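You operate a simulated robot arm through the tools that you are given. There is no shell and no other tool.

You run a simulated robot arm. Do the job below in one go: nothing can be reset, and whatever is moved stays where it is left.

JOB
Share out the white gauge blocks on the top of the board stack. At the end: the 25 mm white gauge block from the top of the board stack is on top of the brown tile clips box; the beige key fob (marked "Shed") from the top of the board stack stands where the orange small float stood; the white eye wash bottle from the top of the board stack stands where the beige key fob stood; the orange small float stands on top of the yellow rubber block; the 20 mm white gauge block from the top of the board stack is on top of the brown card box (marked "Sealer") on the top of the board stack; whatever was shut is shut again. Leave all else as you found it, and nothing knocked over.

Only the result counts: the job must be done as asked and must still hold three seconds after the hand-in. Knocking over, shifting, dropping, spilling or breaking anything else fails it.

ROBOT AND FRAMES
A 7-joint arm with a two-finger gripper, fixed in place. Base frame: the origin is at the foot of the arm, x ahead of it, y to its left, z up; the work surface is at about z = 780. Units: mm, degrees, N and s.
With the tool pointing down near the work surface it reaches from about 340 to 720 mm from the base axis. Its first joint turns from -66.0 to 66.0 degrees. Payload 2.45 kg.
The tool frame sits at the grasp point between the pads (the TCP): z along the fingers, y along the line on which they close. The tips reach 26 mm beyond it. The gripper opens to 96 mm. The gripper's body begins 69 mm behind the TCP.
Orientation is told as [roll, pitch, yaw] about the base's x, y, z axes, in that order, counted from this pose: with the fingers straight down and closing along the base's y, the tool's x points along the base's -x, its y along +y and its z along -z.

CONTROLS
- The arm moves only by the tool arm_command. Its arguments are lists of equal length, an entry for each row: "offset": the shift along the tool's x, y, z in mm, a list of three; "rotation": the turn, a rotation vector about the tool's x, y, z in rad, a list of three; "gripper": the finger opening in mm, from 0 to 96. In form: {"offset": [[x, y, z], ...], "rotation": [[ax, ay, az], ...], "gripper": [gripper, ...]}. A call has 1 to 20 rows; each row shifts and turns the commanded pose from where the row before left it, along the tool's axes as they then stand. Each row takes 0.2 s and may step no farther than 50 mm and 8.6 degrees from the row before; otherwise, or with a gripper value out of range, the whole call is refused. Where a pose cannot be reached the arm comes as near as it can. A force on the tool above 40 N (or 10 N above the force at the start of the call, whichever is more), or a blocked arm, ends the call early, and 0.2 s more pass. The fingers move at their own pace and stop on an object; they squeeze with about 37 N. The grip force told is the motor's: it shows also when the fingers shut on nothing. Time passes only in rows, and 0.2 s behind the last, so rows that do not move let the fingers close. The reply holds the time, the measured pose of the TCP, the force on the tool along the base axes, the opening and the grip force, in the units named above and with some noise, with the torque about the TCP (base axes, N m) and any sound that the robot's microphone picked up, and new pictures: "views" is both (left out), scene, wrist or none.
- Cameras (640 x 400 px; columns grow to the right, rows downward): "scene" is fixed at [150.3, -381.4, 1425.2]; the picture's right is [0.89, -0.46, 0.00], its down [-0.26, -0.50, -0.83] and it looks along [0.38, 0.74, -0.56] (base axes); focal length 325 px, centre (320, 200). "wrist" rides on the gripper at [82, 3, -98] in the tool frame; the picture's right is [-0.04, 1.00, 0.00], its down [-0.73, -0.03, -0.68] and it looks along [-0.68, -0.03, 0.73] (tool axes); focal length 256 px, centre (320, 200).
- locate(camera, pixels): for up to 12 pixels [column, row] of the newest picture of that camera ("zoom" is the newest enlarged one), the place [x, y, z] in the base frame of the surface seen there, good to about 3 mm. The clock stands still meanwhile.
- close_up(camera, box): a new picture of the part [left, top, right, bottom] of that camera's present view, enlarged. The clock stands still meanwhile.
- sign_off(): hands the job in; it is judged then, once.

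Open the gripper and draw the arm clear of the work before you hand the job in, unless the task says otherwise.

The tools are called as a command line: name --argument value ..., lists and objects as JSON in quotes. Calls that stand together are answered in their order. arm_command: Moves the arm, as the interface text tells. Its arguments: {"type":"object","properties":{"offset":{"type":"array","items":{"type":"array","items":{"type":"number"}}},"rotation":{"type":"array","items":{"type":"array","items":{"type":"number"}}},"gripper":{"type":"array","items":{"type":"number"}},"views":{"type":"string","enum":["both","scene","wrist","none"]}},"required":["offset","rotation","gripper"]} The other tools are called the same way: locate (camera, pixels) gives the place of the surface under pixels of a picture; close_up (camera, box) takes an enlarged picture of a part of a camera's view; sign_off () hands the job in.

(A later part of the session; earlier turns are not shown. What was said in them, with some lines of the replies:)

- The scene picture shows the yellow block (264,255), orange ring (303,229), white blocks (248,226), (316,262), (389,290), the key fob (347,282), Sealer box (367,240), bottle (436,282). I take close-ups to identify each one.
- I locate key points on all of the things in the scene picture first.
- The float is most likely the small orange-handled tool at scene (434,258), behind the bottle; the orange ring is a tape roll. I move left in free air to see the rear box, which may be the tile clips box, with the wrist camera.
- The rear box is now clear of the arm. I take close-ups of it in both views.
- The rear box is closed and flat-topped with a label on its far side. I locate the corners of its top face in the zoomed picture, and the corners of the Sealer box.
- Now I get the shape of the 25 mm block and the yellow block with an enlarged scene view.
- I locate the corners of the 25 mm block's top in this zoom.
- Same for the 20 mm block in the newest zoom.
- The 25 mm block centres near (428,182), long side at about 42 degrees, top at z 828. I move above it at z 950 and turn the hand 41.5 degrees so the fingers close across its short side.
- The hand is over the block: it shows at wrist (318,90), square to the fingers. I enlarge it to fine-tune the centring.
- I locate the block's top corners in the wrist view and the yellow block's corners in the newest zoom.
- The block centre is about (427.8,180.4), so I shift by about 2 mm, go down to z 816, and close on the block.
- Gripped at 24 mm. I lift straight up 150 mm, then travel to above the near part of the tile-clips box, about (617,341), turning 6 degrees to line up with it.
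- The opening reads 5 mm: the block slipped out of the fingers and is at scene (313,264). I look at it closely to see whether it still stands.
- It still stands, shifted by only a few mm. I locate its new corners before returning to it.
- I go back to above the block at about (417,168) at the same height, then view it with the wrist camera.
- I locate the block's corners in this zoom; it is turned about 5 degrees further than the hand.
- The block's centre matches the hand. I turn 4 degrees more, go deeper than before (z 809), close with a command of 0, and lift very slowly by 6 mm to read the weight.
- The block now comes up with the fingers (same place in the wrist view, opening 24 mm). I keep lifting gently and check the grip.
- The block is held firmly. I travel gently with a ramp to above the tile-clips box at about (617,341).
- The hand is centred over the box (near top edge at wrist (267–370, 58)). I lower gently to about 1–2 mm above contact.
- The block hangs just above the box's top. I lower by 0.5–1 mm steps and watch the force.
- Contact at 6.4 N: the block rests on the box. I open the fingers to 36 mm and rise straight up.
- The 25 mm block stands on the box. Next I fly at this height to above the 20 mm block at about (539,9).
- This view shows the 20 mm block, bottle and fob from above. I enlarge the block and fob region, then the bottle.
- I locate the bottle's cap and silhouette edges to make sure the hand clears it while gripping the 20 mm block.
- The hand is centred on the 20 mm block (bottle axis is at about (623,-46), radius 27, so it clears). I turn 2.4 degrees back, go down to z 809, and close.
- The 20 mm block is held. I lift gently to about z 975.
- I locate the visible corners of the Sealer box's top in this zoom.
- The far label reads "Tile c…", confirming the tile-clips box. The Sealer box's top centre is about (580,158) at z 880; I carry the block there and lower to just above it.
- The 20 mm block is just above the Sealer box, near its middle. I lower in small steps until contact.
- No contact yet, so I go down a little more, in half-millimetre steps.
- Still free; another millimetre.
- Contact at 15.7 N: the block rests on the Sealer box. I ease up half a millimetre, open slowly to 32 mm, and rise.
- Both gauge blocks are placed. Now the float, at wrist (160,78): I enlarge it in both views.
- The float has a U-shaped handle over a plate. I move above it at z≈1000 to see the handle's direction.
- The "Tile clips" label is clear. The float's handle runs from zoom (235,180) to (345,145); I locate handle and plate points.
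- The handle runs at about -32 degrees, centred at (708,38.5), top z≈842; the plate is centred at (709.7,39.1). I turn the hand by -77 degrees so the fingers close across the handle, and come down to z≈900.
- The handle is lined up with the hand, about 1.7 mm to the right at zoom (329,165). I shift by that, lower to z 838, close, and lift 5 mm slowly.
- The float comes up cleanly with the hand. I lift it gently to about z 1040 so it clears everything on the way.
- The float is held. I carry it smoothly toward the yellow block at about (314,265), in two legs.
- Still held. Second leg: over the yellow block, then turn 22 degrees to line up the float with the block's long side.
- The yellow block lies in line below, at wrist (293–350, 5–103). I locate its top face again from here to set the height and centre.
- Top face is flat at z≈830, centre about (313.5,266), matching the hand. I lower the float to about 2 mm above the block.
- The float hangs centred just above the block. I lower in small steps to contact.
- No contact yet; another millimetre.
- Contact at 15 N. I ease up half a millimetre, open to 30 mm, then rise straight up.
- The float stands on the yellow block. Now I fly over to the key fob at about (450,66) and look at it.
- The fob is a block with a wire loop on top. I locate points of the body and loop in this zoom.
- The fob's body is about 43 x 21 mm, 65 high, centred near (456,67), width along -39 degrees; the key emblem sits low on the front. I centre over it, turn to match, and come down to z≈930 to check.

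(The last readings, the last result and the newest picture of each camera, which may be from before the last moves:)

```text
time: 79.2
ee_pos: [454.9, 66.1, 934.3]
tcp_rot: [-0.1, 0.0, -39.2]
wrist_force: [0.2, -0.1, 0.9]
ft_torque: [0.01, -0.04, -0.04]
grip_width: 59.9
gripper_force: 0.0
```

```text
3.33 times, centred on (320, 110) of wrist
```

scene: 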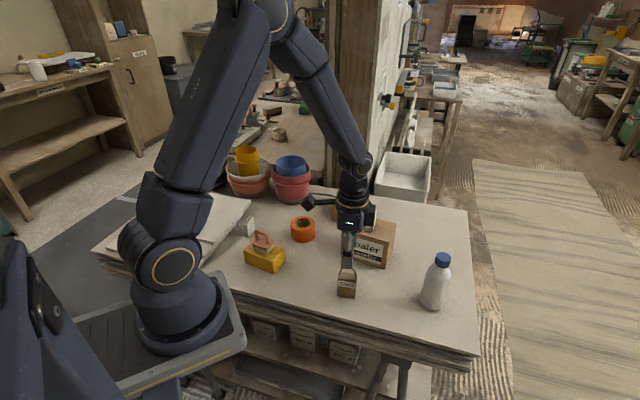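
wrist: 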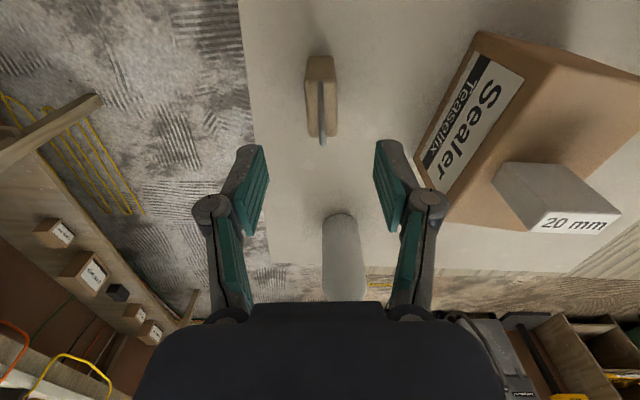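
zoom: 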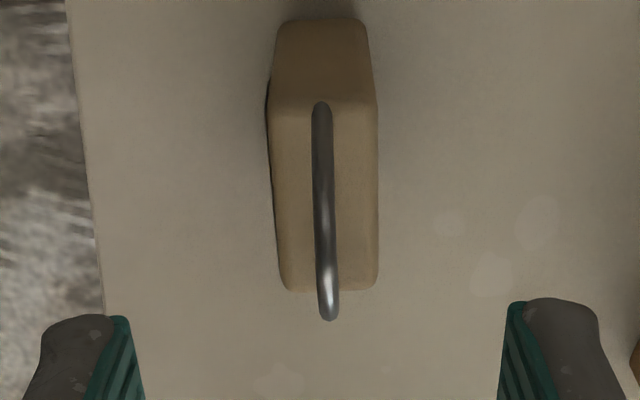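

Well aligned: the body is centred at zoom (326,195), about 1.4 mm to the right. I shift, lower to z 845.5 (tips on the upper third of the body), close, and lift 5 mm slowly.

arm_command --offset '[[0, 1.4, 20], [0, 0, 30], [0, 0, 25], [0, 0, 10], [0, 0, 2.7], [0, 0, 0], [0, 0, 0], [0, 0, 0], [0, 0, 0], [0, 0, 0], [0, 0, 0]]' --rotation '[[0, 0, -0.02], [0, 0, 0], [0, 0, 0], [0, 0, 0], [0, 0, 0], [0, 0, 0], [0, 0, 0], [0, 0, 0], [0, 0, 0], [0, 0, 0], [0, 0, 0]]' --gripper '[60, 60, 60, 60, 60, 60, 0, 0, 0, 0, 0]' --views "both"

arm_command --offset '[[0, 0, -1], [0, 0, -1], [0, 0, -1], [0, 0, -2], [0, 0, 0]]' --rotation '[[0, 0, 0], [0, 0, 0], [0, 0, 0], [0, 0, 0], [0, 0, 0]]' --gripper '[0, 0, 0, 0, 0]' --views "both"

```text
time: 81.6
ee_pos: [456.5, 66.9, 843.8]
tcp_rot: [0.0, 0.0, -38.1]
wrist_force: [0.0, 0.8, 0.0]
ft_torque: [-0.01, 0.03, 0.0]
grip_width: 23.0
gripper_force: 36.9
```

scene: 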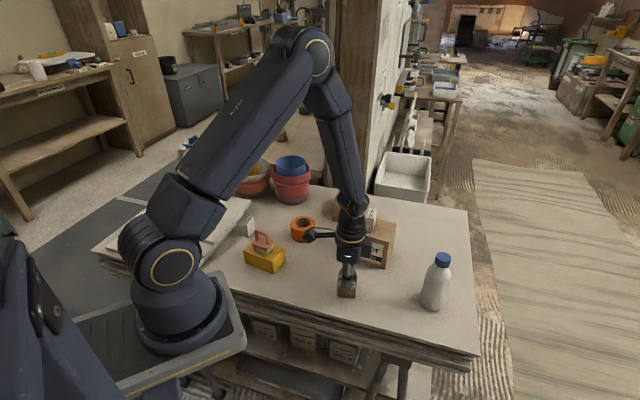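
wrist: 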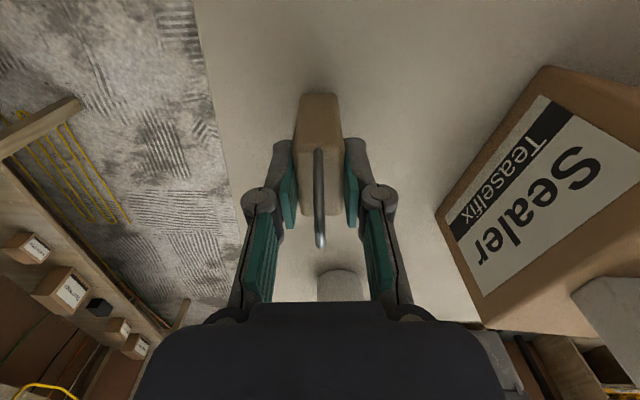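

```text
time: 82.8
ee_pos: [456.7, 66.8, 849.8]
tcp_rot: [0.0, 0.0, -38.0]
wrist_force: [-0.8, 0.5, 0.0]
ft_torque: [0.0, -0.02, -0.02]
grip_width: 23.1
gripper_force: 36.5
```

scene: 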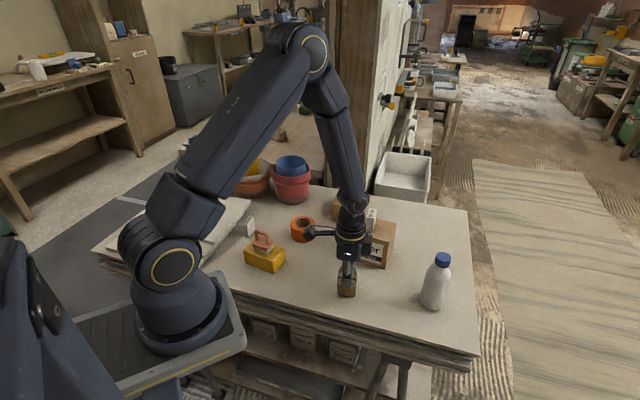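
wrist: 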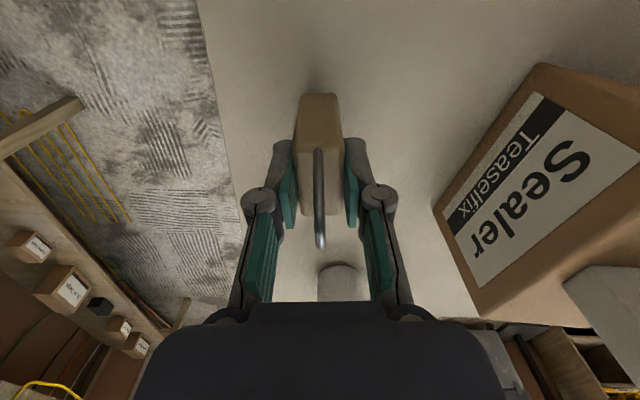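

The fob is held and clear of the surface. I lift it gently to z≈1000.

arm_command --offset '[[0, 0, -4], [0, 0, -8], [0, 0, -12], [0, 0, -14], [0, 0, -14], [0, 0, -14], [0, 0, -14], [0, 0, -14], [0, 0, -14], [0, 0, -14], [0, 0, -14], [0, 0, -8], [0, 0, -6], [0, 0, 0]]' --rotation '[[0, 0, 0], [0, 0, 0], [0, 0, 0], [0, 0, 0], [0, 0, 0], [0, 0, 0], [0, 0, 0], [0, 0, 0], [0, 0, 0], [0, 0, 0], [0, 0, 0], [0, 0, 0], [0, 0, 0], [0, 0, 0]]' --gripper '[0, 0, 0, 0, 0, 0, 0, 0, 0, 0, 0, 0, 0, 0]' --views "both"

```text
time: 85.8
ee_pos: [457.0, 67.0, 1000.9]
tcp_rot: [0.0, 0.0, -38.1]
wrist_force: [0.1, 1.1, -0.6]
ft_torque: [0.03, -0.03, -0.01]
grip_width: 22.9
gripper_force: 37.1
```

scene: 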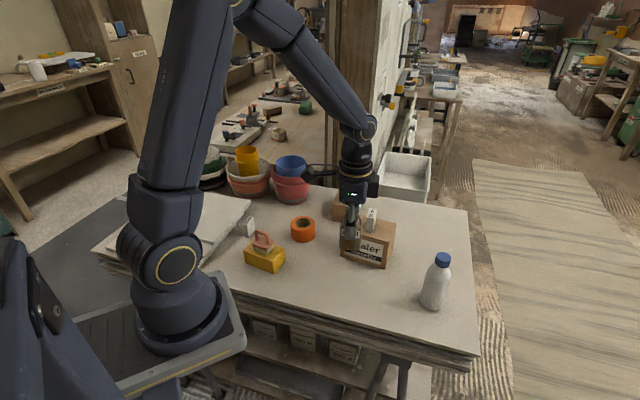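
wrist: 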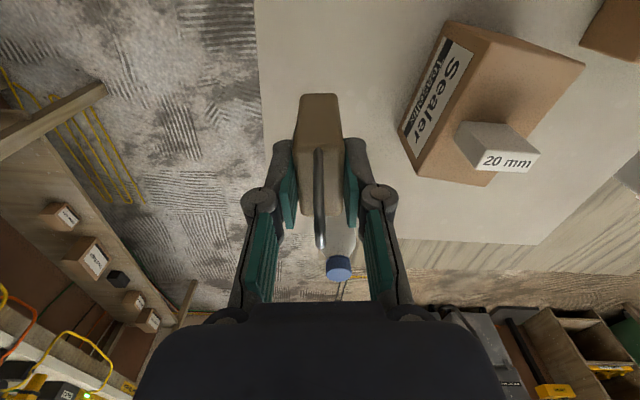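

Held. I carry it at this height to above the float's old place, about (709,39.7).

arm_command --offset '[[-6.5, 4, 0], [-15.1, 9.3, 0], [-21.6, 13.3, 0], [-21.6, 13.3, 0], [-21.6, 13.3, 0], [-21.6, 13.3, 0], [-21.6, 13.3, 0], [-21.6, 13.3, 0], [-21.6, 13.3, 0], [-21.6, 13.3, 0], [-13, 8, 0], [-8.6, 5.6, 0], [0, 0, 0], [0, 0, 0]]' --rotation '[[0, 0, 0], [0, 0, 0], [0, 0, 0], [0, 0, 0], [0, 0, 0], [0, 0, 0], [0, 0, 0], [0, 0, 0], [0, 0, 0], [0, 0, 0], [0, 0, 0], [0, 0, 0], [0, 0, 0], [0, 0, 0]]' --gripper '[0, 0, 0, 0, 0, 0, 0, 0, 0, 0, 0, 0, 0, 0]' --views "both"

```text
time: 88.8
ee_pos: [708.6, 37.1, 1000.6]
tcp_rot: [-0.1, 0.0, -38.0]
wrist_force: [0.2, -0.2, -0.7]
ft_torque: [0.0, -0.02, -0.02]
grip_width: 23.3
gripper_force: 37.1
```

scene: 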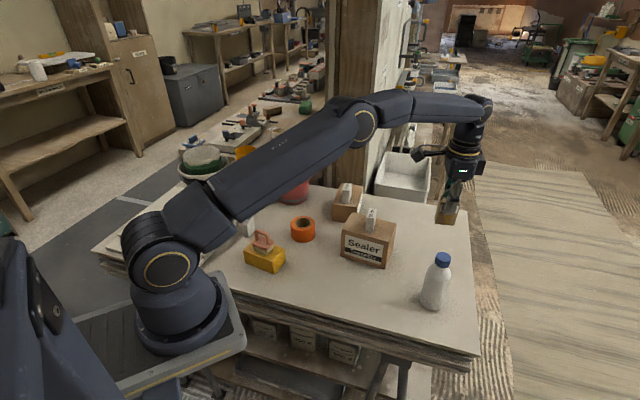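
wrist: 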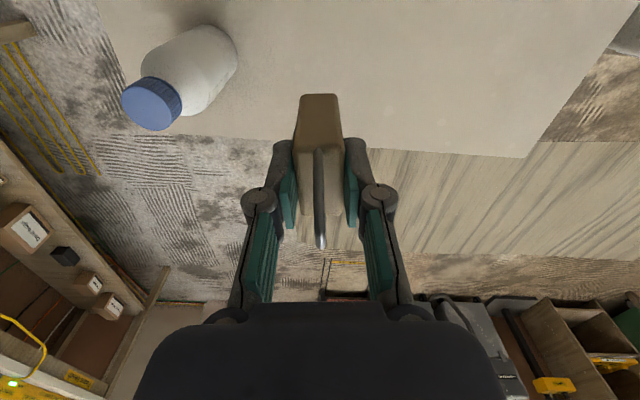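

The fob hangs over the float's old place. I lower it to about 2–3 mm above the surface.

arm_command --offset '[[0, 0, 8], [0, 0, 16], [0, 0, 20], [0, 0, 20], [0, 0, 20], [0, 0, 20], [0, 0, 20], [0, 0, 14], [0, 0, 8], [0, 0, 4], [0, 0, 2], [0, 0, 0], [0, 0, 0]]' --rotation '[[0, 0, 0], [0, 0, 0], [0, 0, 0], [0, 0, 0], [0, 0, 0], [0, 0, 0], [0, 0, 0], [0, 0, 0], [0, 0, 0], [0, 0, 0], [0, 0, 0], [0, 0, 0], [0, 0, 0]]' --gripper '[0, 0, 0, 0, 0, 0, 0, 0, 0, 0, 0, 0, 0]' --views "both"

arm_command --offset '[[0, 0, 0.6], [0, 0, 0.6], [0, 0, 0], [0, 0, 0]]' --rotation '[[0, 0, 0], [0, 0, 0], [0, 0, 0], [0, 0, 0]]' --gripper '[0, 0, 0, 0]' --views "none"

```text
time: 91.6
ee_pos: [708.5, 39.0, 849.0]
tcp_rot: [-0.1, 0.0, -38.1]
wrist_force: [-0.8, -0.1, -0.6]
ft_torque: [-0.02, 0.0, 0.03]
grip_width: 23.1
gripper_force: 36.9
```

scene: 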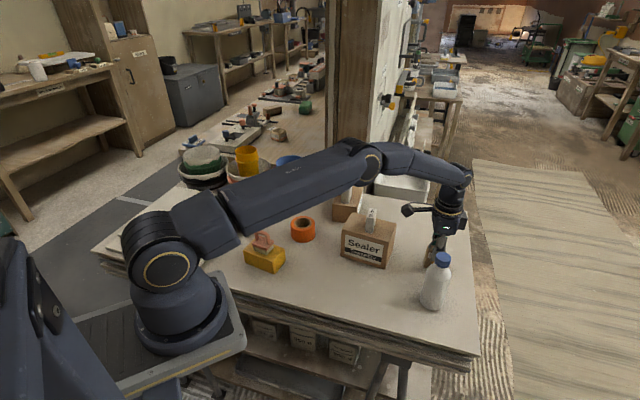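
wrist: 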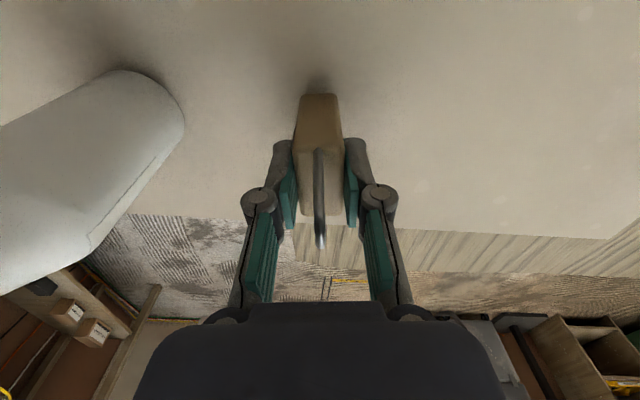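

```text
time: 92.6
ee_pos: [709.3, 39.0, 847.6]
tcp_rot: [0.0, 0.0, -38.0]
wrist_force: [-0.7, -0.3, -0.9]
ft_torque: [-0.01, 0.0, 0.0]
grip_width: 23.2
gripper_force: 36.8
```

Position (709,39) is right and no contact yet; I go on down in half-millimetre steps.

arm_command --offset '[[0, 0, 0.5], [0, 0, 0.5], [0, 0, 0], [0, 0, 0]]' --rotation '[[0, 0, 0], [0, 0, 0], [0, 0, 0], [0, 0, 0]]' --gripper '[0, 0, 0, 0]' --views "none"

arm_command --offset '[[0, 0, 0.4], [0, 0, 0.3], [0, 0, 0], [0, 0, 0]]' --rotation '[[0, 0, 0], [0, 0, 0], [0, 0, 0], [0, 0, 0]]' --gripper '[0, 0, 0, 0]' --views "none"

```text
time: 93.6
ee_pos: [708.9, 39.1, 845.2]
tcp_rot: [0.0, 0.0, -38.1]
wrist_force: [-0.2, 0.2, -1.3]
ft_torque: [-0.01, -0.02, -0.02]
grip_width: 22.8
gripper_force: 36.9
```

```text
time: 94.6
ee_pos: [709.2, 40.3, 845.0]
tcp_rot: [0.0, 0.0, -38.1]
wrist_force: [-0.1, -1.3, -0.5]
ft_torque: [0.04, 0.01, 0.02]
grip_width: 22.9
gripper_force: 36.8
```

Cmd height is now 845.6 with no contact yet; another millimetre at most.

arm_command --offset '[[0, 0, 0.4], [0, 0, 0.4], [0, 0, 0], [0, 0, 0]]' --rotation '[[0, 0, 0], [0, 0, 0], [0, 0, 0], [0, 0, 0]]' --gripper '[0, 0, 0, 0]' --views "none"

```text
time: 95.6
ee_pos: [708.9, 39.2, 844.4]
tcp_rot: [0.1, 0.0, -38.1]
wrist_force: [0.1, 0.3, -0.9]
ft_torque: [0.01, 0.0, -0.03]
grip_width: 23.1
gripper_force: 37.5
```

Still free; I continue in the same small steps.

arm_command --offset '[[0, 0, 0.5], [0, 0, 0.3], [0, 0, 0], [0, 0, 0]]' --rotation '[[0, 0, 0], [0, 0, 0], [0, 0, 0], [0, 0, 0]]' --gripper '[0, 0, 0, 0]' --views "wrist"

close_up --camera "scene" --box '[410, 220, 460, 280]'

```text
time: 96.6
ee_pos: [710.2, 41.1, 845.0]
tcp_rot: [0.1, 0.0, -38.0]
wrist_force: [-1.2, -0.7, 5.1]
ft_torque: [0.0, 0.07, -0.02]
grip_width: 22.9
gripper_force: 36.6
```

wrist: 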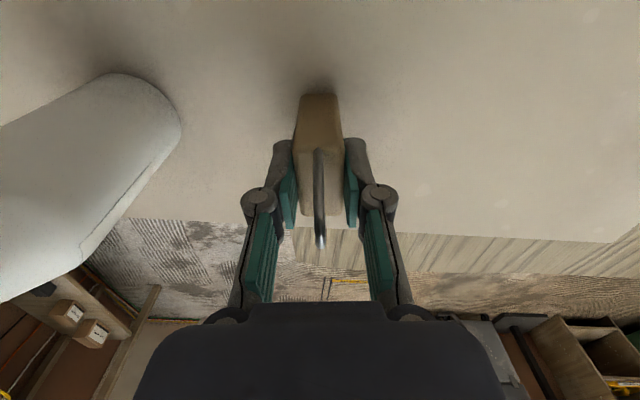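

```text
6.67 times, centred on (435, 250) of scene
```

zoom: 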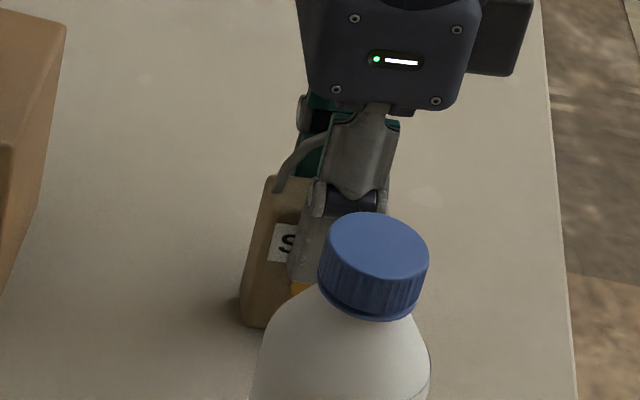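

Contact at 5 N: the fob stands on the surface. I open slowly to 40 mm and rise straight up.

arm_command --offset '[[0, 0, -0.2], [0, 0, 0], [0, 0, 0], [0, 0, 0], [0, 0, 0], [0, 0, 0]]' --rotation '[[0, 0, 0], [0, 0, 0], [0, 0, 0], [0, 0, 0], [0, 0, 0], [0, 0, 0]]' --gripper '[0, 23, 30, 40, 40, 40]' --views "wrist"

arm_command --offset '[[0, 0, -5], [0, 0, -10], [0, 0, -20], [0, 0, -30], [0, 0, -40], [0, 0, -40], [0, 0, 0]]' --rotation '[[0, 0, 0], [0, 0, 0], [0, 0, 0], [0, 0, 0], [0, 0, 0], [0, 0, 0], [0, 0, 0]]' --gripper '[40, 40, 40, 40, 40, 40, 40]'

```text
time: 98.0
ee_pos: [708.5, 38.7, 844.1]
tcp_rot: [0.0, 0.0, -38.1]
wrist_force: [-0.3, 0.1, 0.2]
ft_torque: [0.01, 0.05, 0.04]
grip_width: 39.9
gripper_force: 0.0
```

wrist: 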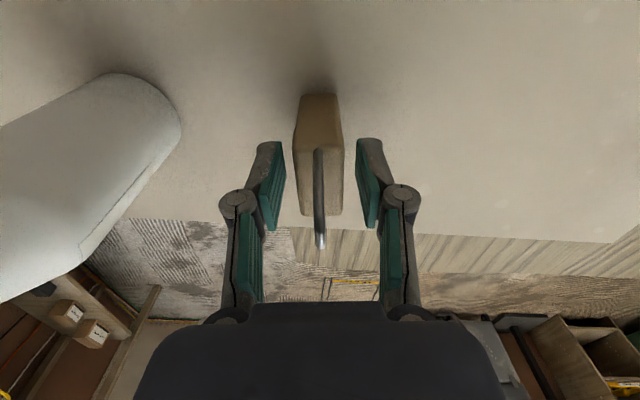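

```text
time: 99.6
ee_pos: [708.3, 40.0, 988.1]
tcp_rot: [0.0, 0.0, -38.1]
wrist_force: [0.3, -0.1, 0.3]
ft_torque: [-0.01, 0.04, 0.01]
grip_width: 40.1
gripper_force: 0.0
```

scene: 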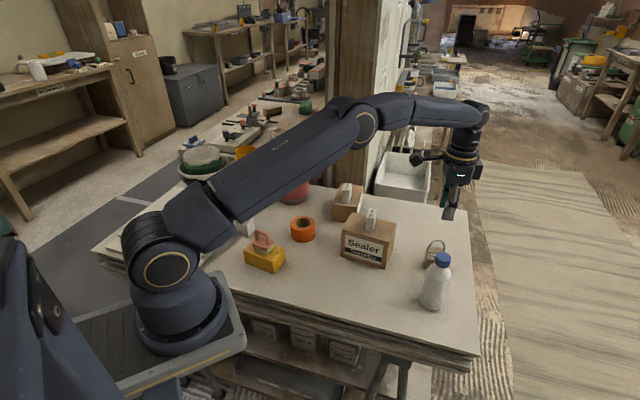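
wrist: 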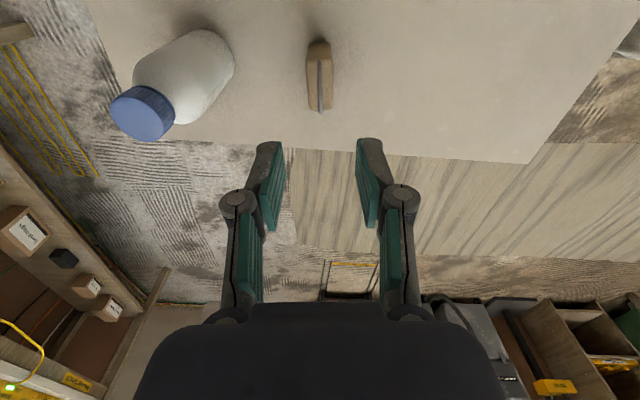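

The fob stands in place. Next the bottle: I fly to above it at about (623,-46), turning the hand back to yaw 0, fingers opening wide.

arm_command --offset '[[0, 0, -20], [3.7, -30.1, -10], [3.7, -30.1, 0], [3.7, -30.1, 0], [3.7, -30.3, 0], [0, 0, 0], [0, 0, 0], [0, 0, 0], [0, 0, 0], [0, 0, 0], [0, 0, 0], [0, 0, 0]]' --rotation '[[0, 0, 0], [0, 0, 0], [0, 0, 0], [0, 0, 0], [0, 0, 0], [0, 0, -0.1332], [0, 0, -0.1332], [0, 0, -0.1332], [0, 0, -0.1332], [0, 0, -0.1332], [0, 0, 0], [0, 0, 0]]' --gripper '[40, 40, 60, 80, 90, 90, 90, 90, 90, 90, 90, 90]'

close_up --camera "wrist" --box '[240, 30, 400, 180]'

```text
time: 102.2
ee_pos: [622.9, -47.8, 1018.9]
tcp_rot: [0.0, 0.0, 0.1]
wrist_force: [0.3, -0.4, 0.2]
ft_torque: [0.02, -0.02, 0.01]
grip_width: 90.3
gripper_force: 0.0
```

scene: 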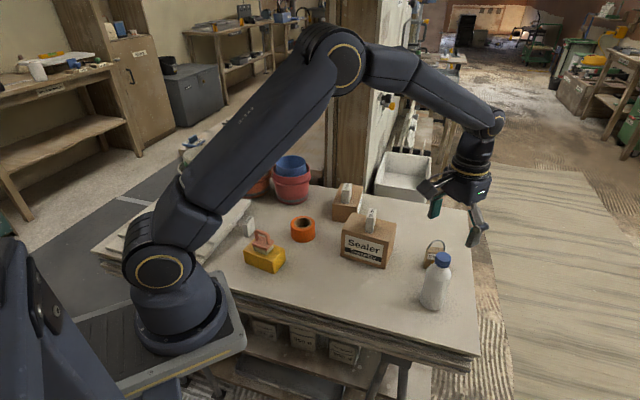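
wrist: 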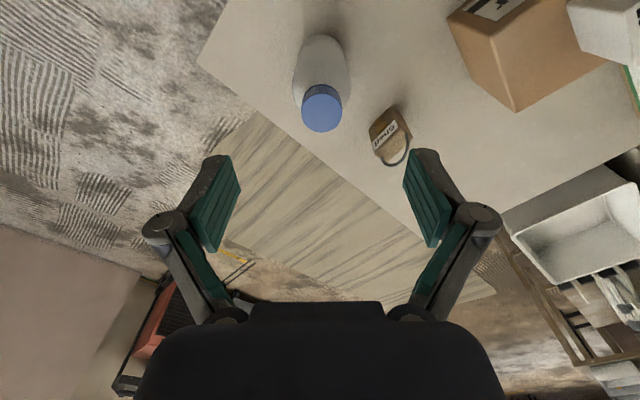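

```text
2.67 times, centred on (320, 105) of wrist
```

zoom: 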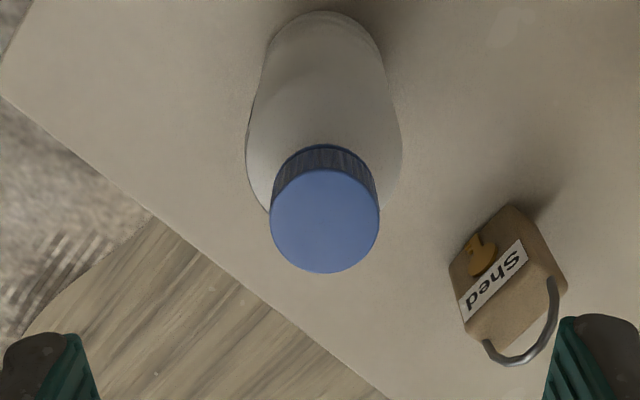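

The cap's centre is at zoom (325,219), so the bottle axis is about 1.2 mm ahead and 1.1 mm left of the hand. I correct and lower to z 870, with the palm above the cap.

arm_command --offset '[[-1.2, 1.1, 20], [0, 0, 30], [0, 0, 30], [0, 0, 30], [0, 0, 20], [0, 0, 12], [0, 0, 7], [0, 0, 0], [0, 0, 0]]' --rotation '[[0, 0, 0], [0, 0, 0], [0, 0, 0], [0, 0, 0], [0, 0, 0], [0, 0, 0], [0, 0, 0], [0, 0, 0], [0, 0, 0]]' --gripper '[90, 90, 90, 90, 90, 90, 90, 90, 90]'

close_up --camera "scene" --box '[400, 210, 480, 320]'

```text
time: 104.2
ee_pos: [624.9, -44.2, 869.5]
tcp_rot: [-0.1, -0.1, 0.1]
wrist_force: [0.4, -0.2, -0.5]
ft_torque: [0.02, 0.0, 0.01]
grip_width: 90.1
gripper_force: 0.1
```

scene: 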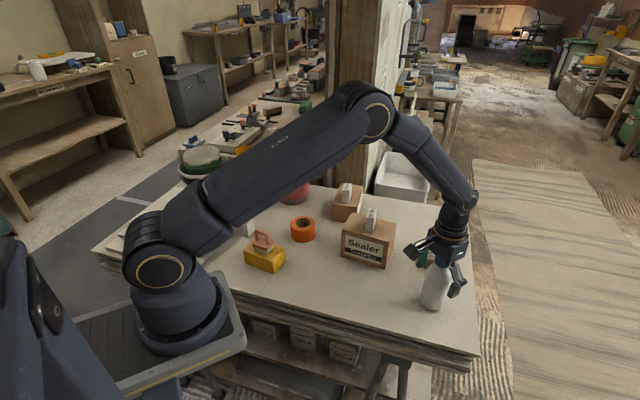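
wrist: 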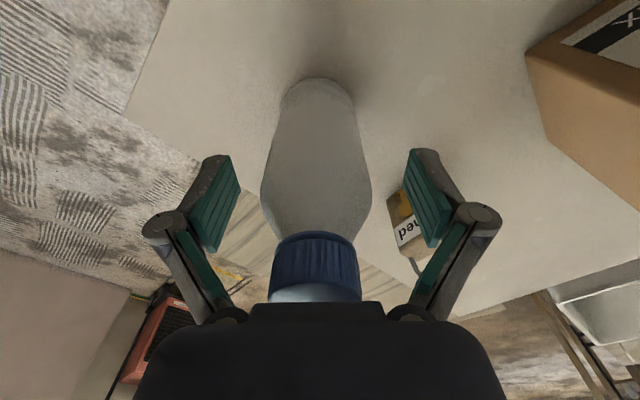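

```text
3.64 times, centred on (440, 265) of scene
```

zoom: 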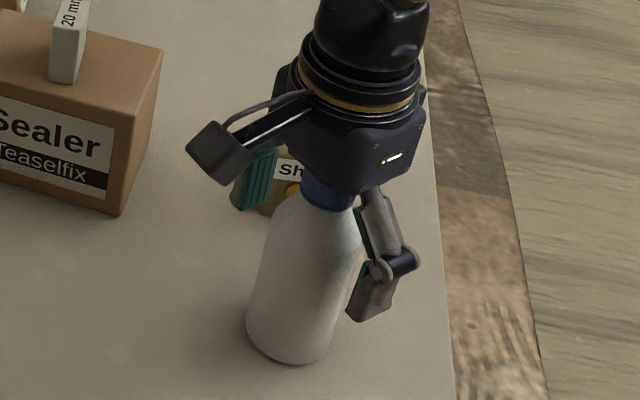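

The fingers straddle the bottle with the cap just under the palm. I close and lift 5 mm very slowly.

arm_command --offset '[[0, 0, 0], [0, 0, 0], [0, 0, 0], [0, 0, 0], [0, 0, 0], [0, 0, 0], [0, 0, 0]]' --rotation '[[0, 0, 0], [0, 0, 0], [0, 0, 0], [0, 0, 0], [0, 0, 0], [0, 0, 0], [0, 0, 0]]' --gripper '[75, 65, 60, 0, 0, 0, 0]' --views "wrist"

arm_command --offset '[[0, 0, -0.5], [0, 0, -1], [0, 0, -1], [0, 0, -1], [0, 0, -1.5], [0, 0, 0]]' --rotation '[[0, 0, 0], [0, 0, 0], [0, 0, 0], [0, 0, 0], [0, 0, 0], [0, 0, 0]]' --gripper '[0, 0, 0, 0, 0, 0]' --views "both"

```text
time: 105.8
ee_pos: [623.8, -44.6, 870.5]
tcp_rot: [0.0, 0.0, 0.0]
wrist_force: [-0.5, -3.4, 3.6]
ft_torque: [-0.1, 0.05, 0.0]
grip_width: 52.7
gripper_force: 37.3
```

wrist: 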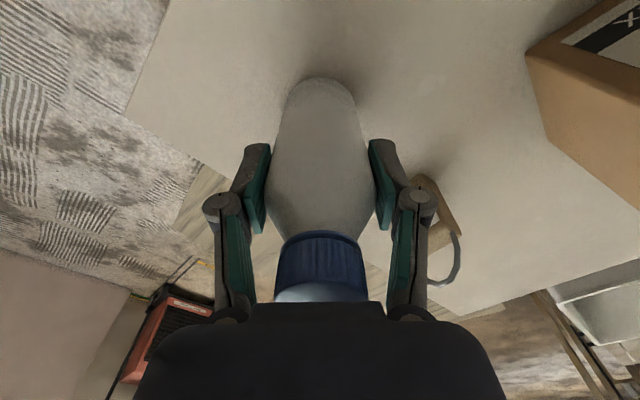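

```text
time: 107.2
ee_pos: [624.2, -46.4, 875.9]
tcp_rot: [0.0, -0.1, 0.0]
wrist_force: [0.2, 0.7, -1.7]
ft_torque: [0.02, -0.02, 0.0]
grip_width: 52.5
gripper_force: 37.0
```

scene: 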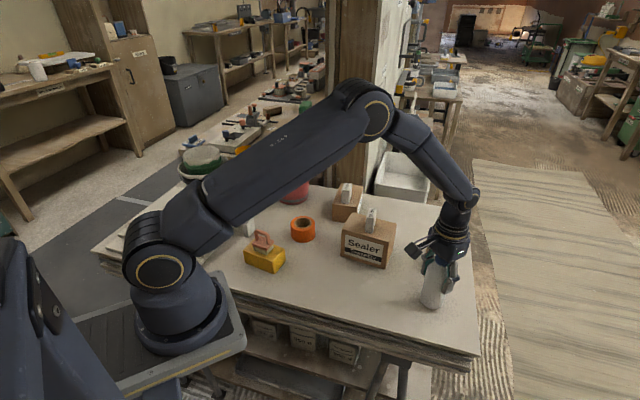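
wrist: 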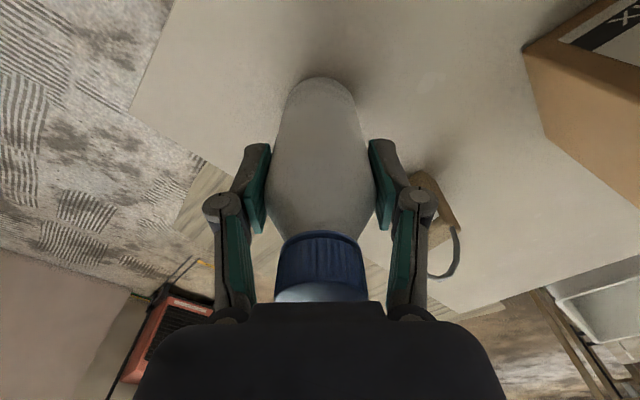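

The bottle rises with the hand and stays upright. I lift it slowly by another 50 mm.

arm_command --offset '[[0, 0, -2], [0, 0, -3], [0, 0, -4], [0, 0, -5], [0, 0, -5], [0, 0, -5], [0, 0, -5], [0, 0, -5], [0, 0, -5], [0, 0, -5], [0, 0, -4], [0, 0, -2], [0, 0, 0]]' --rotation '[[0, 0, 0], [0, 0, 0], [0, 0, 0], [0, 0, 0], [0, 0, 0], [0, 0, 0], [0, 0, 0], [0, 0, 0], [0, 0, 0], [0, 0, 0], [0, 0, 0], [0, 0, 0], [0, 0, 0]]' --gripper '[0, 0, 0, 0, 0, 0, 0, 0, 0, 0, 0, 0, 0]'

close_up --camera "scene" --box '[390, 200, 490, 320]'

```text
time: 110.0
ee_pos: [623.3, -45.8, 926.9]
tcp_rot: [0.0, 0.0, 0.1]
wrist_force: [-0.5, -1.0, -2.3]
ft_torque: [-0.01, 0.02, 0.01]
grip_width: 52.8
gripper_force: 37.2
```

scene: 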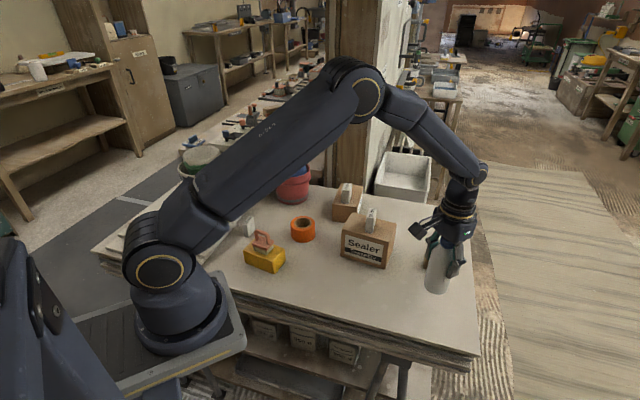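
wrist: 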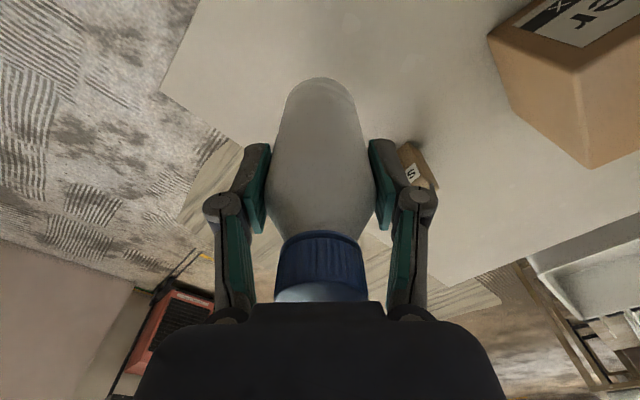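

```text
3.33 times, centred on (440, 260) of scene
```

zoom: 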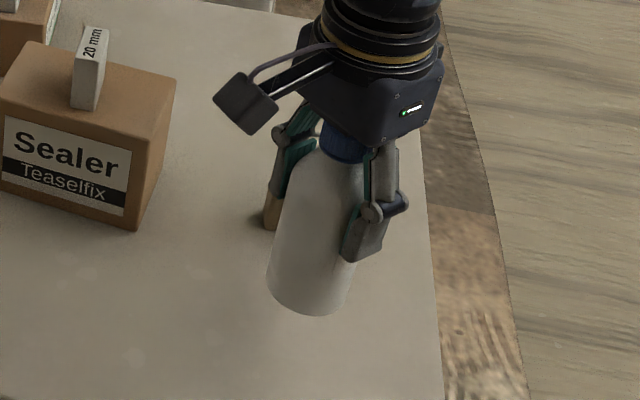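

The bottle is upright and firmly held. I carry it slowly to above the fob's old place at about (457,68).

arm_command --offset '[[3.3, 2.3, 0], [8.4, 5.7, 0], [13.4, 9.06, 0], [13.4, 9.06, 0], [13.4, 9.06, 0], [13.4, 9.06, 0], [13.4, 9.06, 0], [13.4, 9.06, 0], [13.4, 9.06, 0], [13.4, 9.06, 0], [13.4, 9.06, 0], [13.4, 9.06, 0], [13.4, 9.06, 0], [5.9, 4, 0], [2.5, 1.6, 0], [0, 0, 0], [0, 0, 0]]' --rotation '[[0, 0, 0], [0, 0, 0], [0, 0, 0], [0, 0, 0], [0, 0, 0], [0, 0, 0], [0, 0, 0], [0, 0, 0], [0, 0, 0], [0, 0, 0], [0, 0, 0], [0, 0, 0], [0, 0, 0], [0, 0, 0], [0, 0, 0], [0, 0, 0], [0, 0, 0]]' --gripper '[0, 0, 0, 0, 0, 0, 0, 0, 0, 0, 0, 0, 0, 0, 0, 0, 0]'

```text
time: 113.6
ee_pos: [454.7, 67.1, 924.7]
tcp_rot: [0.1, 0.0, 0.1]
wrist_force: [0.7, 1.0, -2.6]
ft_torque: [-0.01, 0.04, 0.01]
grip_width: 52.3
gripper_force: 36.9
```

scene: 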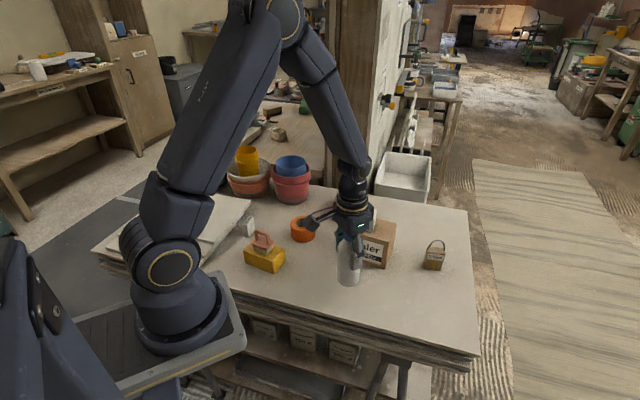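
wrist: 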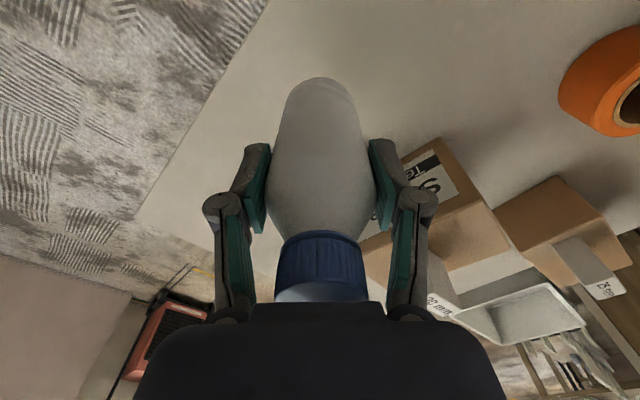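

The bottle is over the fob's old place. I lower it slowly to about 3 mm above the surface.

arm_command --offset '[[0, 0, 3], [0, 0, 5], [0, 0, 6], [0, 0, 6], [0, 0, 6], [0, 0, 6], [0, 0, 6], [0, 0, 5], [0, 0, 4], [0, 0, 2.5], [0, 0, 1.5], [0, 0, 0], [0, 0, 0]]' --rotation '[[0, 0, 0], [0, 0, 0], [0, 0, 0], [0, 0, 0], [0, 0, 0], [0, 0, 0], [0, 0, 0], [0, 0, 0], [0, 0, 0], [0, 0, 0], [0, 0, 0], [0, 0, 0], [0, 0, 0]]' --gripper '[0, 0, 0, 0, 0, 0, 0, 0, 0, 0, 0, 0, 0]' --views "scene"

arm_command --offset '[[0, 0, 0.5], [0, 0, 0.5], [0, 0, 0], [0, 0, 0]]' --rotation '[[0, 0, 0], [0, 0, 0], [0, 0, 0], [0, 0, 0]]' --gripper '[0, 0, 0, 0]' --views "none"

```text
time: 116.4
ee_pos: [456.1, 68.1, 874.8]
tcp_rot: [0.0, 0.1, 0.1]
wrist_force: [0.3, -0.3, -2.7]
ft_torque: [0.02, 0.0, 0.05]
grip_width: 52.6
gripper_force: 37.3
```

scene: 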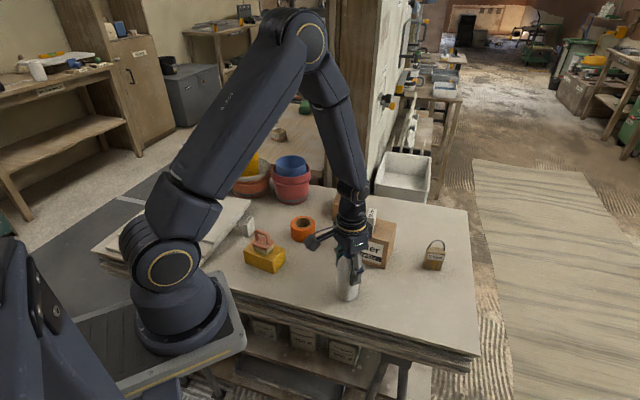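

```text
time: 117.4
ee_pos: [456.4, 66.3, 873.8]
tcp_rot: [0.0, -0.1, 0.1]
wrist_force: [-0.7, 0.9, -2.4]
ft_torque: [0.02, 0.0, -0.02]
grip_width: 52.6
gripper_force: 36.2
```

No contact yet at 873; I continue in half-millimetre steps.

arm_command --offset '[[0, 0, 0.5], [0, 0, 0.5], [0, 0, 0], [0, 0, 0]]' --rotation '[[0, 0, 0], [0, 0, 0], [0, 0, 0], [0, 0, 0]]' --gripper '[0, 0, 0, 0]' --views "none"

arm_command --offset '[[0, 0, 0.5], [0, 0, 0.5], [0, 0, 0], [0, 0, 0]]' --rotation '[[0, 0, 0], [0, 0, 0], [0, 0, 0], [0, 0, 0]]' --gripper '[0, 0, 0, 0]' --views "none"

```text
time: 118.4
ee_pos: [457.0, 67.0, 872.1]
tcp_rot: [0.0, 0.0, 0.1]
wrist_force: [0.2, 0.4, -2.6]
ft_torque: [0.05, 0.03, 0.03]
grip_width: 52.6
gripper_force: 37.4
```

```text
time: 119.4
ee_pos: [455.8, 68.6, 870.9]
tcp_rot: [0.1, 0.0, 0.0]
wrist_force: [0.4, -0.5, -3.3]
ft_torque: [0.0, 0.02, 0.01]
grip_width: 52.5
gripper_force: 36.8
```

Still hanging (weight about 2.5 N); another millimetre.

arm_command --offset '[[0, 0, 0.5], [0, 0, 0.4], [0, 0, 0], [0, 0, 0]]' --rotation '[[0, 0, 0], [0, 0, 0], [0, 0, 0], [0, 0, 0]]' --gripper '[0, 0, 0, 0]' --views "none"

```text
time: 120.4
ee_pos: [455.3, 68.3, 870.4]
tcp_rot: [0.0, -0.2, 0.1]
wrist_force: [-4.7, 3.7, 28.3]
ft_torque: [0.27, 0.25, -0.01]
grip_width: 52.8
gripper_force: 36.8
```

Contact at 28 N; I ease back 0.5 mm to relieve it and check the force.

arm_command --offset '[[0, 0, -0.4], [0, 0, 0], [0, 0, 0]]' --rotation '[[0, 0, 0], [0, 0, 0], [0, 0, 0]]' --gripper '[0, 0, 0]' --views "none"

```text
time: 121.2
ee_pos: [457.1, 67.5, 871.2]
tcp_rot: [0.0, 0.0, 0.1]
wrist_force: [-0.6, 4.0, 20.5]
ft_torque: [0.21, -0.07, 0.05]
grip_width: 52.9
gripper_force: 36.5
```

Still 20 N; I ease off a little more.

arm_command --offset '[[0, 0, -0.3], [0, 0, -0.3], [0, 0, 0]]' --rotation '[[0, 0, 0], [0, 0, 0], [0, 0, 0]]' --gripper '[0, 0, 0]' --views "none"

```text
time: 122.0
ee_pos: [455.1, 67.5, 870.1]
tcp_rot: [-0.1, 0.0, 0.0]
wrist_force: [3.4, 1.0, 5.7]
ft_torque: [0.03, -0.51, 0.01]
grip_width: 52.2
gripper_force: 36.5
```

The force is down to 6 N: the bottle rests on the surface. I open the fingers slowly and look before rising.

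arm_command --offset '[[0, 0, 0], [0, 0, 0], [0, 0, 0], [0, 0, 0], [0, 0, 0], [0, 0, 0], [0, 0, 0]]' --rotation '[[0, 0, 0], [0, 0, 0], [0, 0, 0], [0, 0, 0], [0, 0, 0], [0, 0, 0], [0, 0, 0]]' --gripper '[53, 57, 62, 70, 80, 88, 88]' --views "both"

close_up --camera "scene" --box '[310, 210, 390, 310]'

```text
time: 123.6
ee_pos: [455.6, 68.3, 870.5]
tcp_rot: [0.0, 0.1, 0.1]
wrist_force: [0.5, 0.1, -0.1]
ft_torque: [0.0, -0.01, 0.02]
grip_width: 88.1
gripper_force: 0.0
```

scene: 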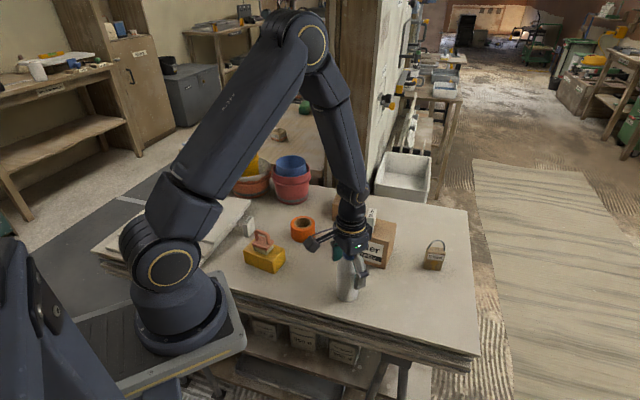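
wrist: 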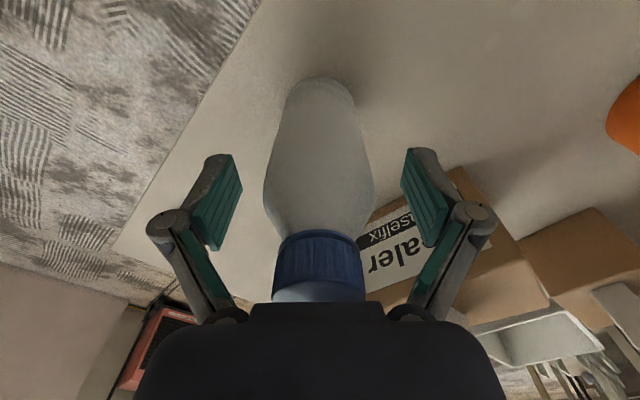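

```text
4.00 times, centred on (350, 260) of scene
```

zoom: 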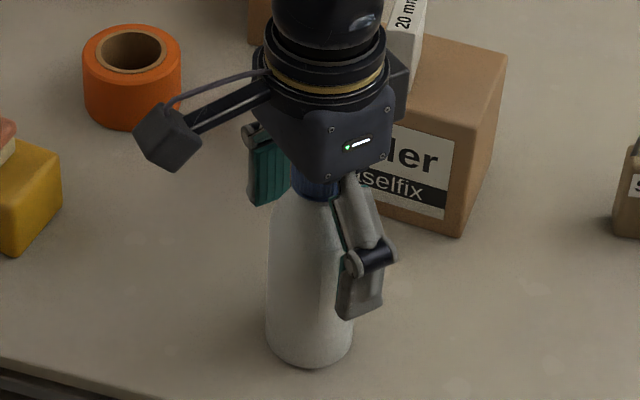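

The bottle stands upright and the fingers are clear of it. I rise straight up to well above the cap.

arm_command --offset '[[0, 0, -5], [0, 0, -10], [0, 0, -20], [0, 0, -30], [0, 0, -40], [0, 0, -40], [0, 0, -40], [0, 0, 0]]' --rotation '[[0, 0, 0], [0, 0, 0], [0, 0, 0], [0, 0, 0], [0, 0, 0], [0, 0, 0], [0, 0, 0], [0, 0, 0]]' --gripper '[88, 88, 88, 88, 88, 88, 88, 88]'

close_up --camera "scene" --box '[300, 180, 480, 310]'

```text
time: 125.4
ee_pos: [454.5, 65.7, 1058.4]
tcp_rot: [-0.1, 0.0, 0.0]
wrist_force: [0.0, 0.6, -0.5]
ft_torque: [0.0, -0.01, 0.0]
grip_width: 88.3
gripper_force: 0.1
```

scene: 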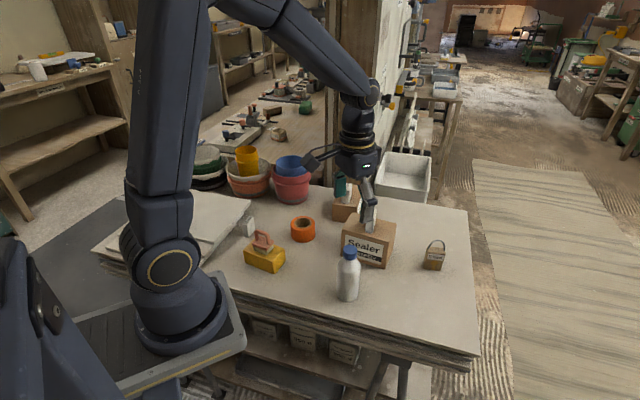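
wrist: 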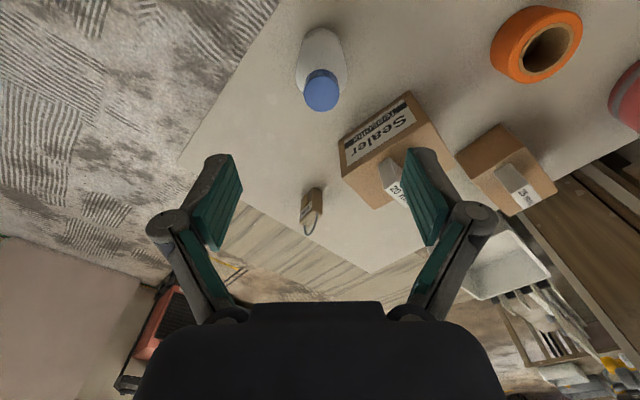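

```text
3.08 times, centred on (390, 245) of scene
```

zoom: 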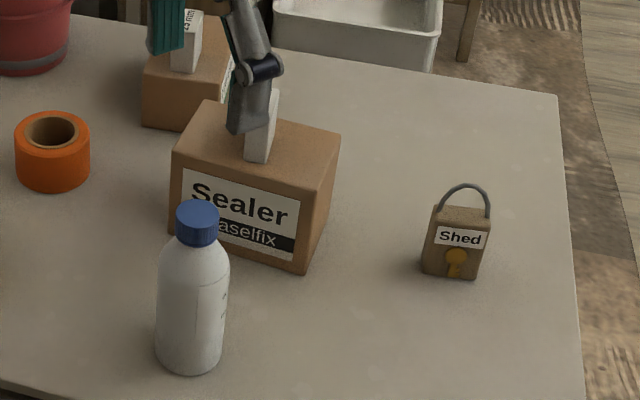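

All placements look right. I draw the hand up and back to its starting height, clear of the work, and take a final look at everything.

arm_command --offset '[[10, 4, -30], [10, 4, -30], [10, 0, -10], [0, 0, 0], [0, 0, 0]]' --rotation '[[0, 0, 0], [0, 0, 0], [0, 0, 0], [0, 0, 0], [0, 0, 0]]' --gripper '[96, 96, 96, 96, 96]'

close_up --camera "scene" --box '[225, 170, 465, 320]'

locate --camera "scene" --pixels '[[349, 250], [348, 290], [434, 258], [434, 252], [371, 210], [249, 219], [303, 222], [262, 246], [264, 256], [346, 187]]'

```text
time: 126.6
ee_pos: [426.1, 74.5, 1126.7]
tcp_rot: [0.0, 0.0, 0.2]
wrist_force: [-0.7, -0.4, -0.4]
ft_torque: [0.0, -0.02, 0.01]
grip_width: 96.2
gripper_force: 0.0
```

scene: 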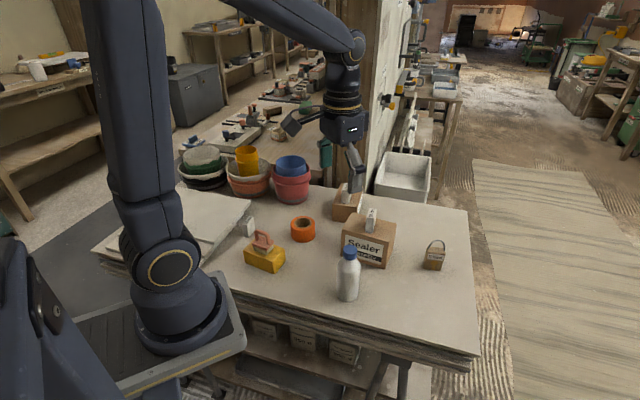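
wrist: 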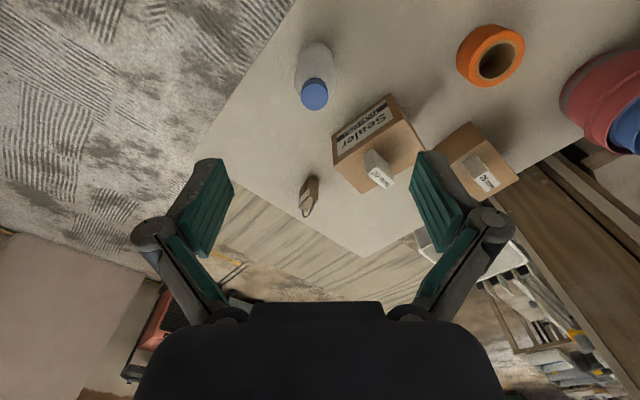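

```text
2.67 times, centred on (345, 245) of scene
```

zoom: 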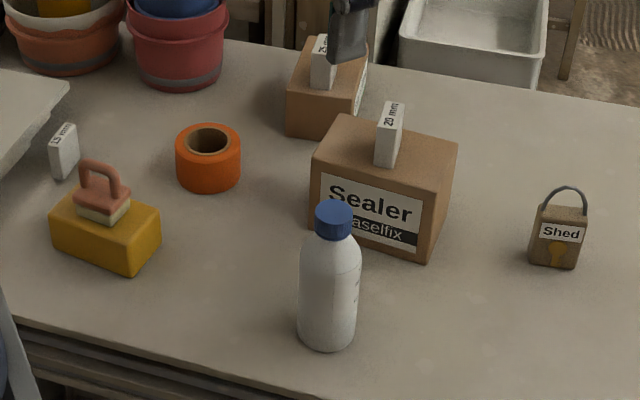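

```text
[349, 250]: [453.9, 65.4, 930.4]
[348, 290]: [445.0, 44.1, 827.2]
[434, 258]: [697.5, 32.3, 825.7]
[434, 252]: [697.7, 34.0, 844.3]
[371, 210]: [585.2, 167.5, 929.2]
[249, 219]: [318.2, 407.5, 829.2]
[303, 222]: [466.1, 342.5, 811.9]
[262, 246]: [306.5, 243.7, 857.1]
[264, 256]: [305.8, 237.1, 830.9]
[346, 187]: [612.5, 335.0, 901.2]
```

Everything is in place. The 25 mm block is on the Tile clips box and the 20 mm block on the Sealer box. The float is on the yellow block, the fob is at the float's old spot, and the bottle is at the fob's old spot, cap top at about (454,65). The gripper is open and the arm is clear, so I hand the job in.

sign_off

```text
The job is handed in.
```

I finished the job and handed it in; the last pictures show every item where you asked and standing upright.

- **25 mm gauge block:** it stands on the brown tile clips box. On the first try it slid out of the fingers and shifted about 16 mm, still upright. I picked it up again and lifted more slowly.
- **20 mm gauge block:** it stands near the middle of the top of the Sealer box.
- **Orange small float:** it stands on the yellow rubber block. I took the small tool with the orange handle to be the float, because the other orange item is a tape roll.
- **Key fob ("Shed"):** it stands at the float's old place, about (709, 39).
- **Eye wash bottle:** it stands upright at the fob's old place, about (456, 67).

I did not open anything, so nothing needed shutting again. The 15 mm block and the tape roll are still where they were. The gripper is open and the arm is back near its starting position, clear of the work.
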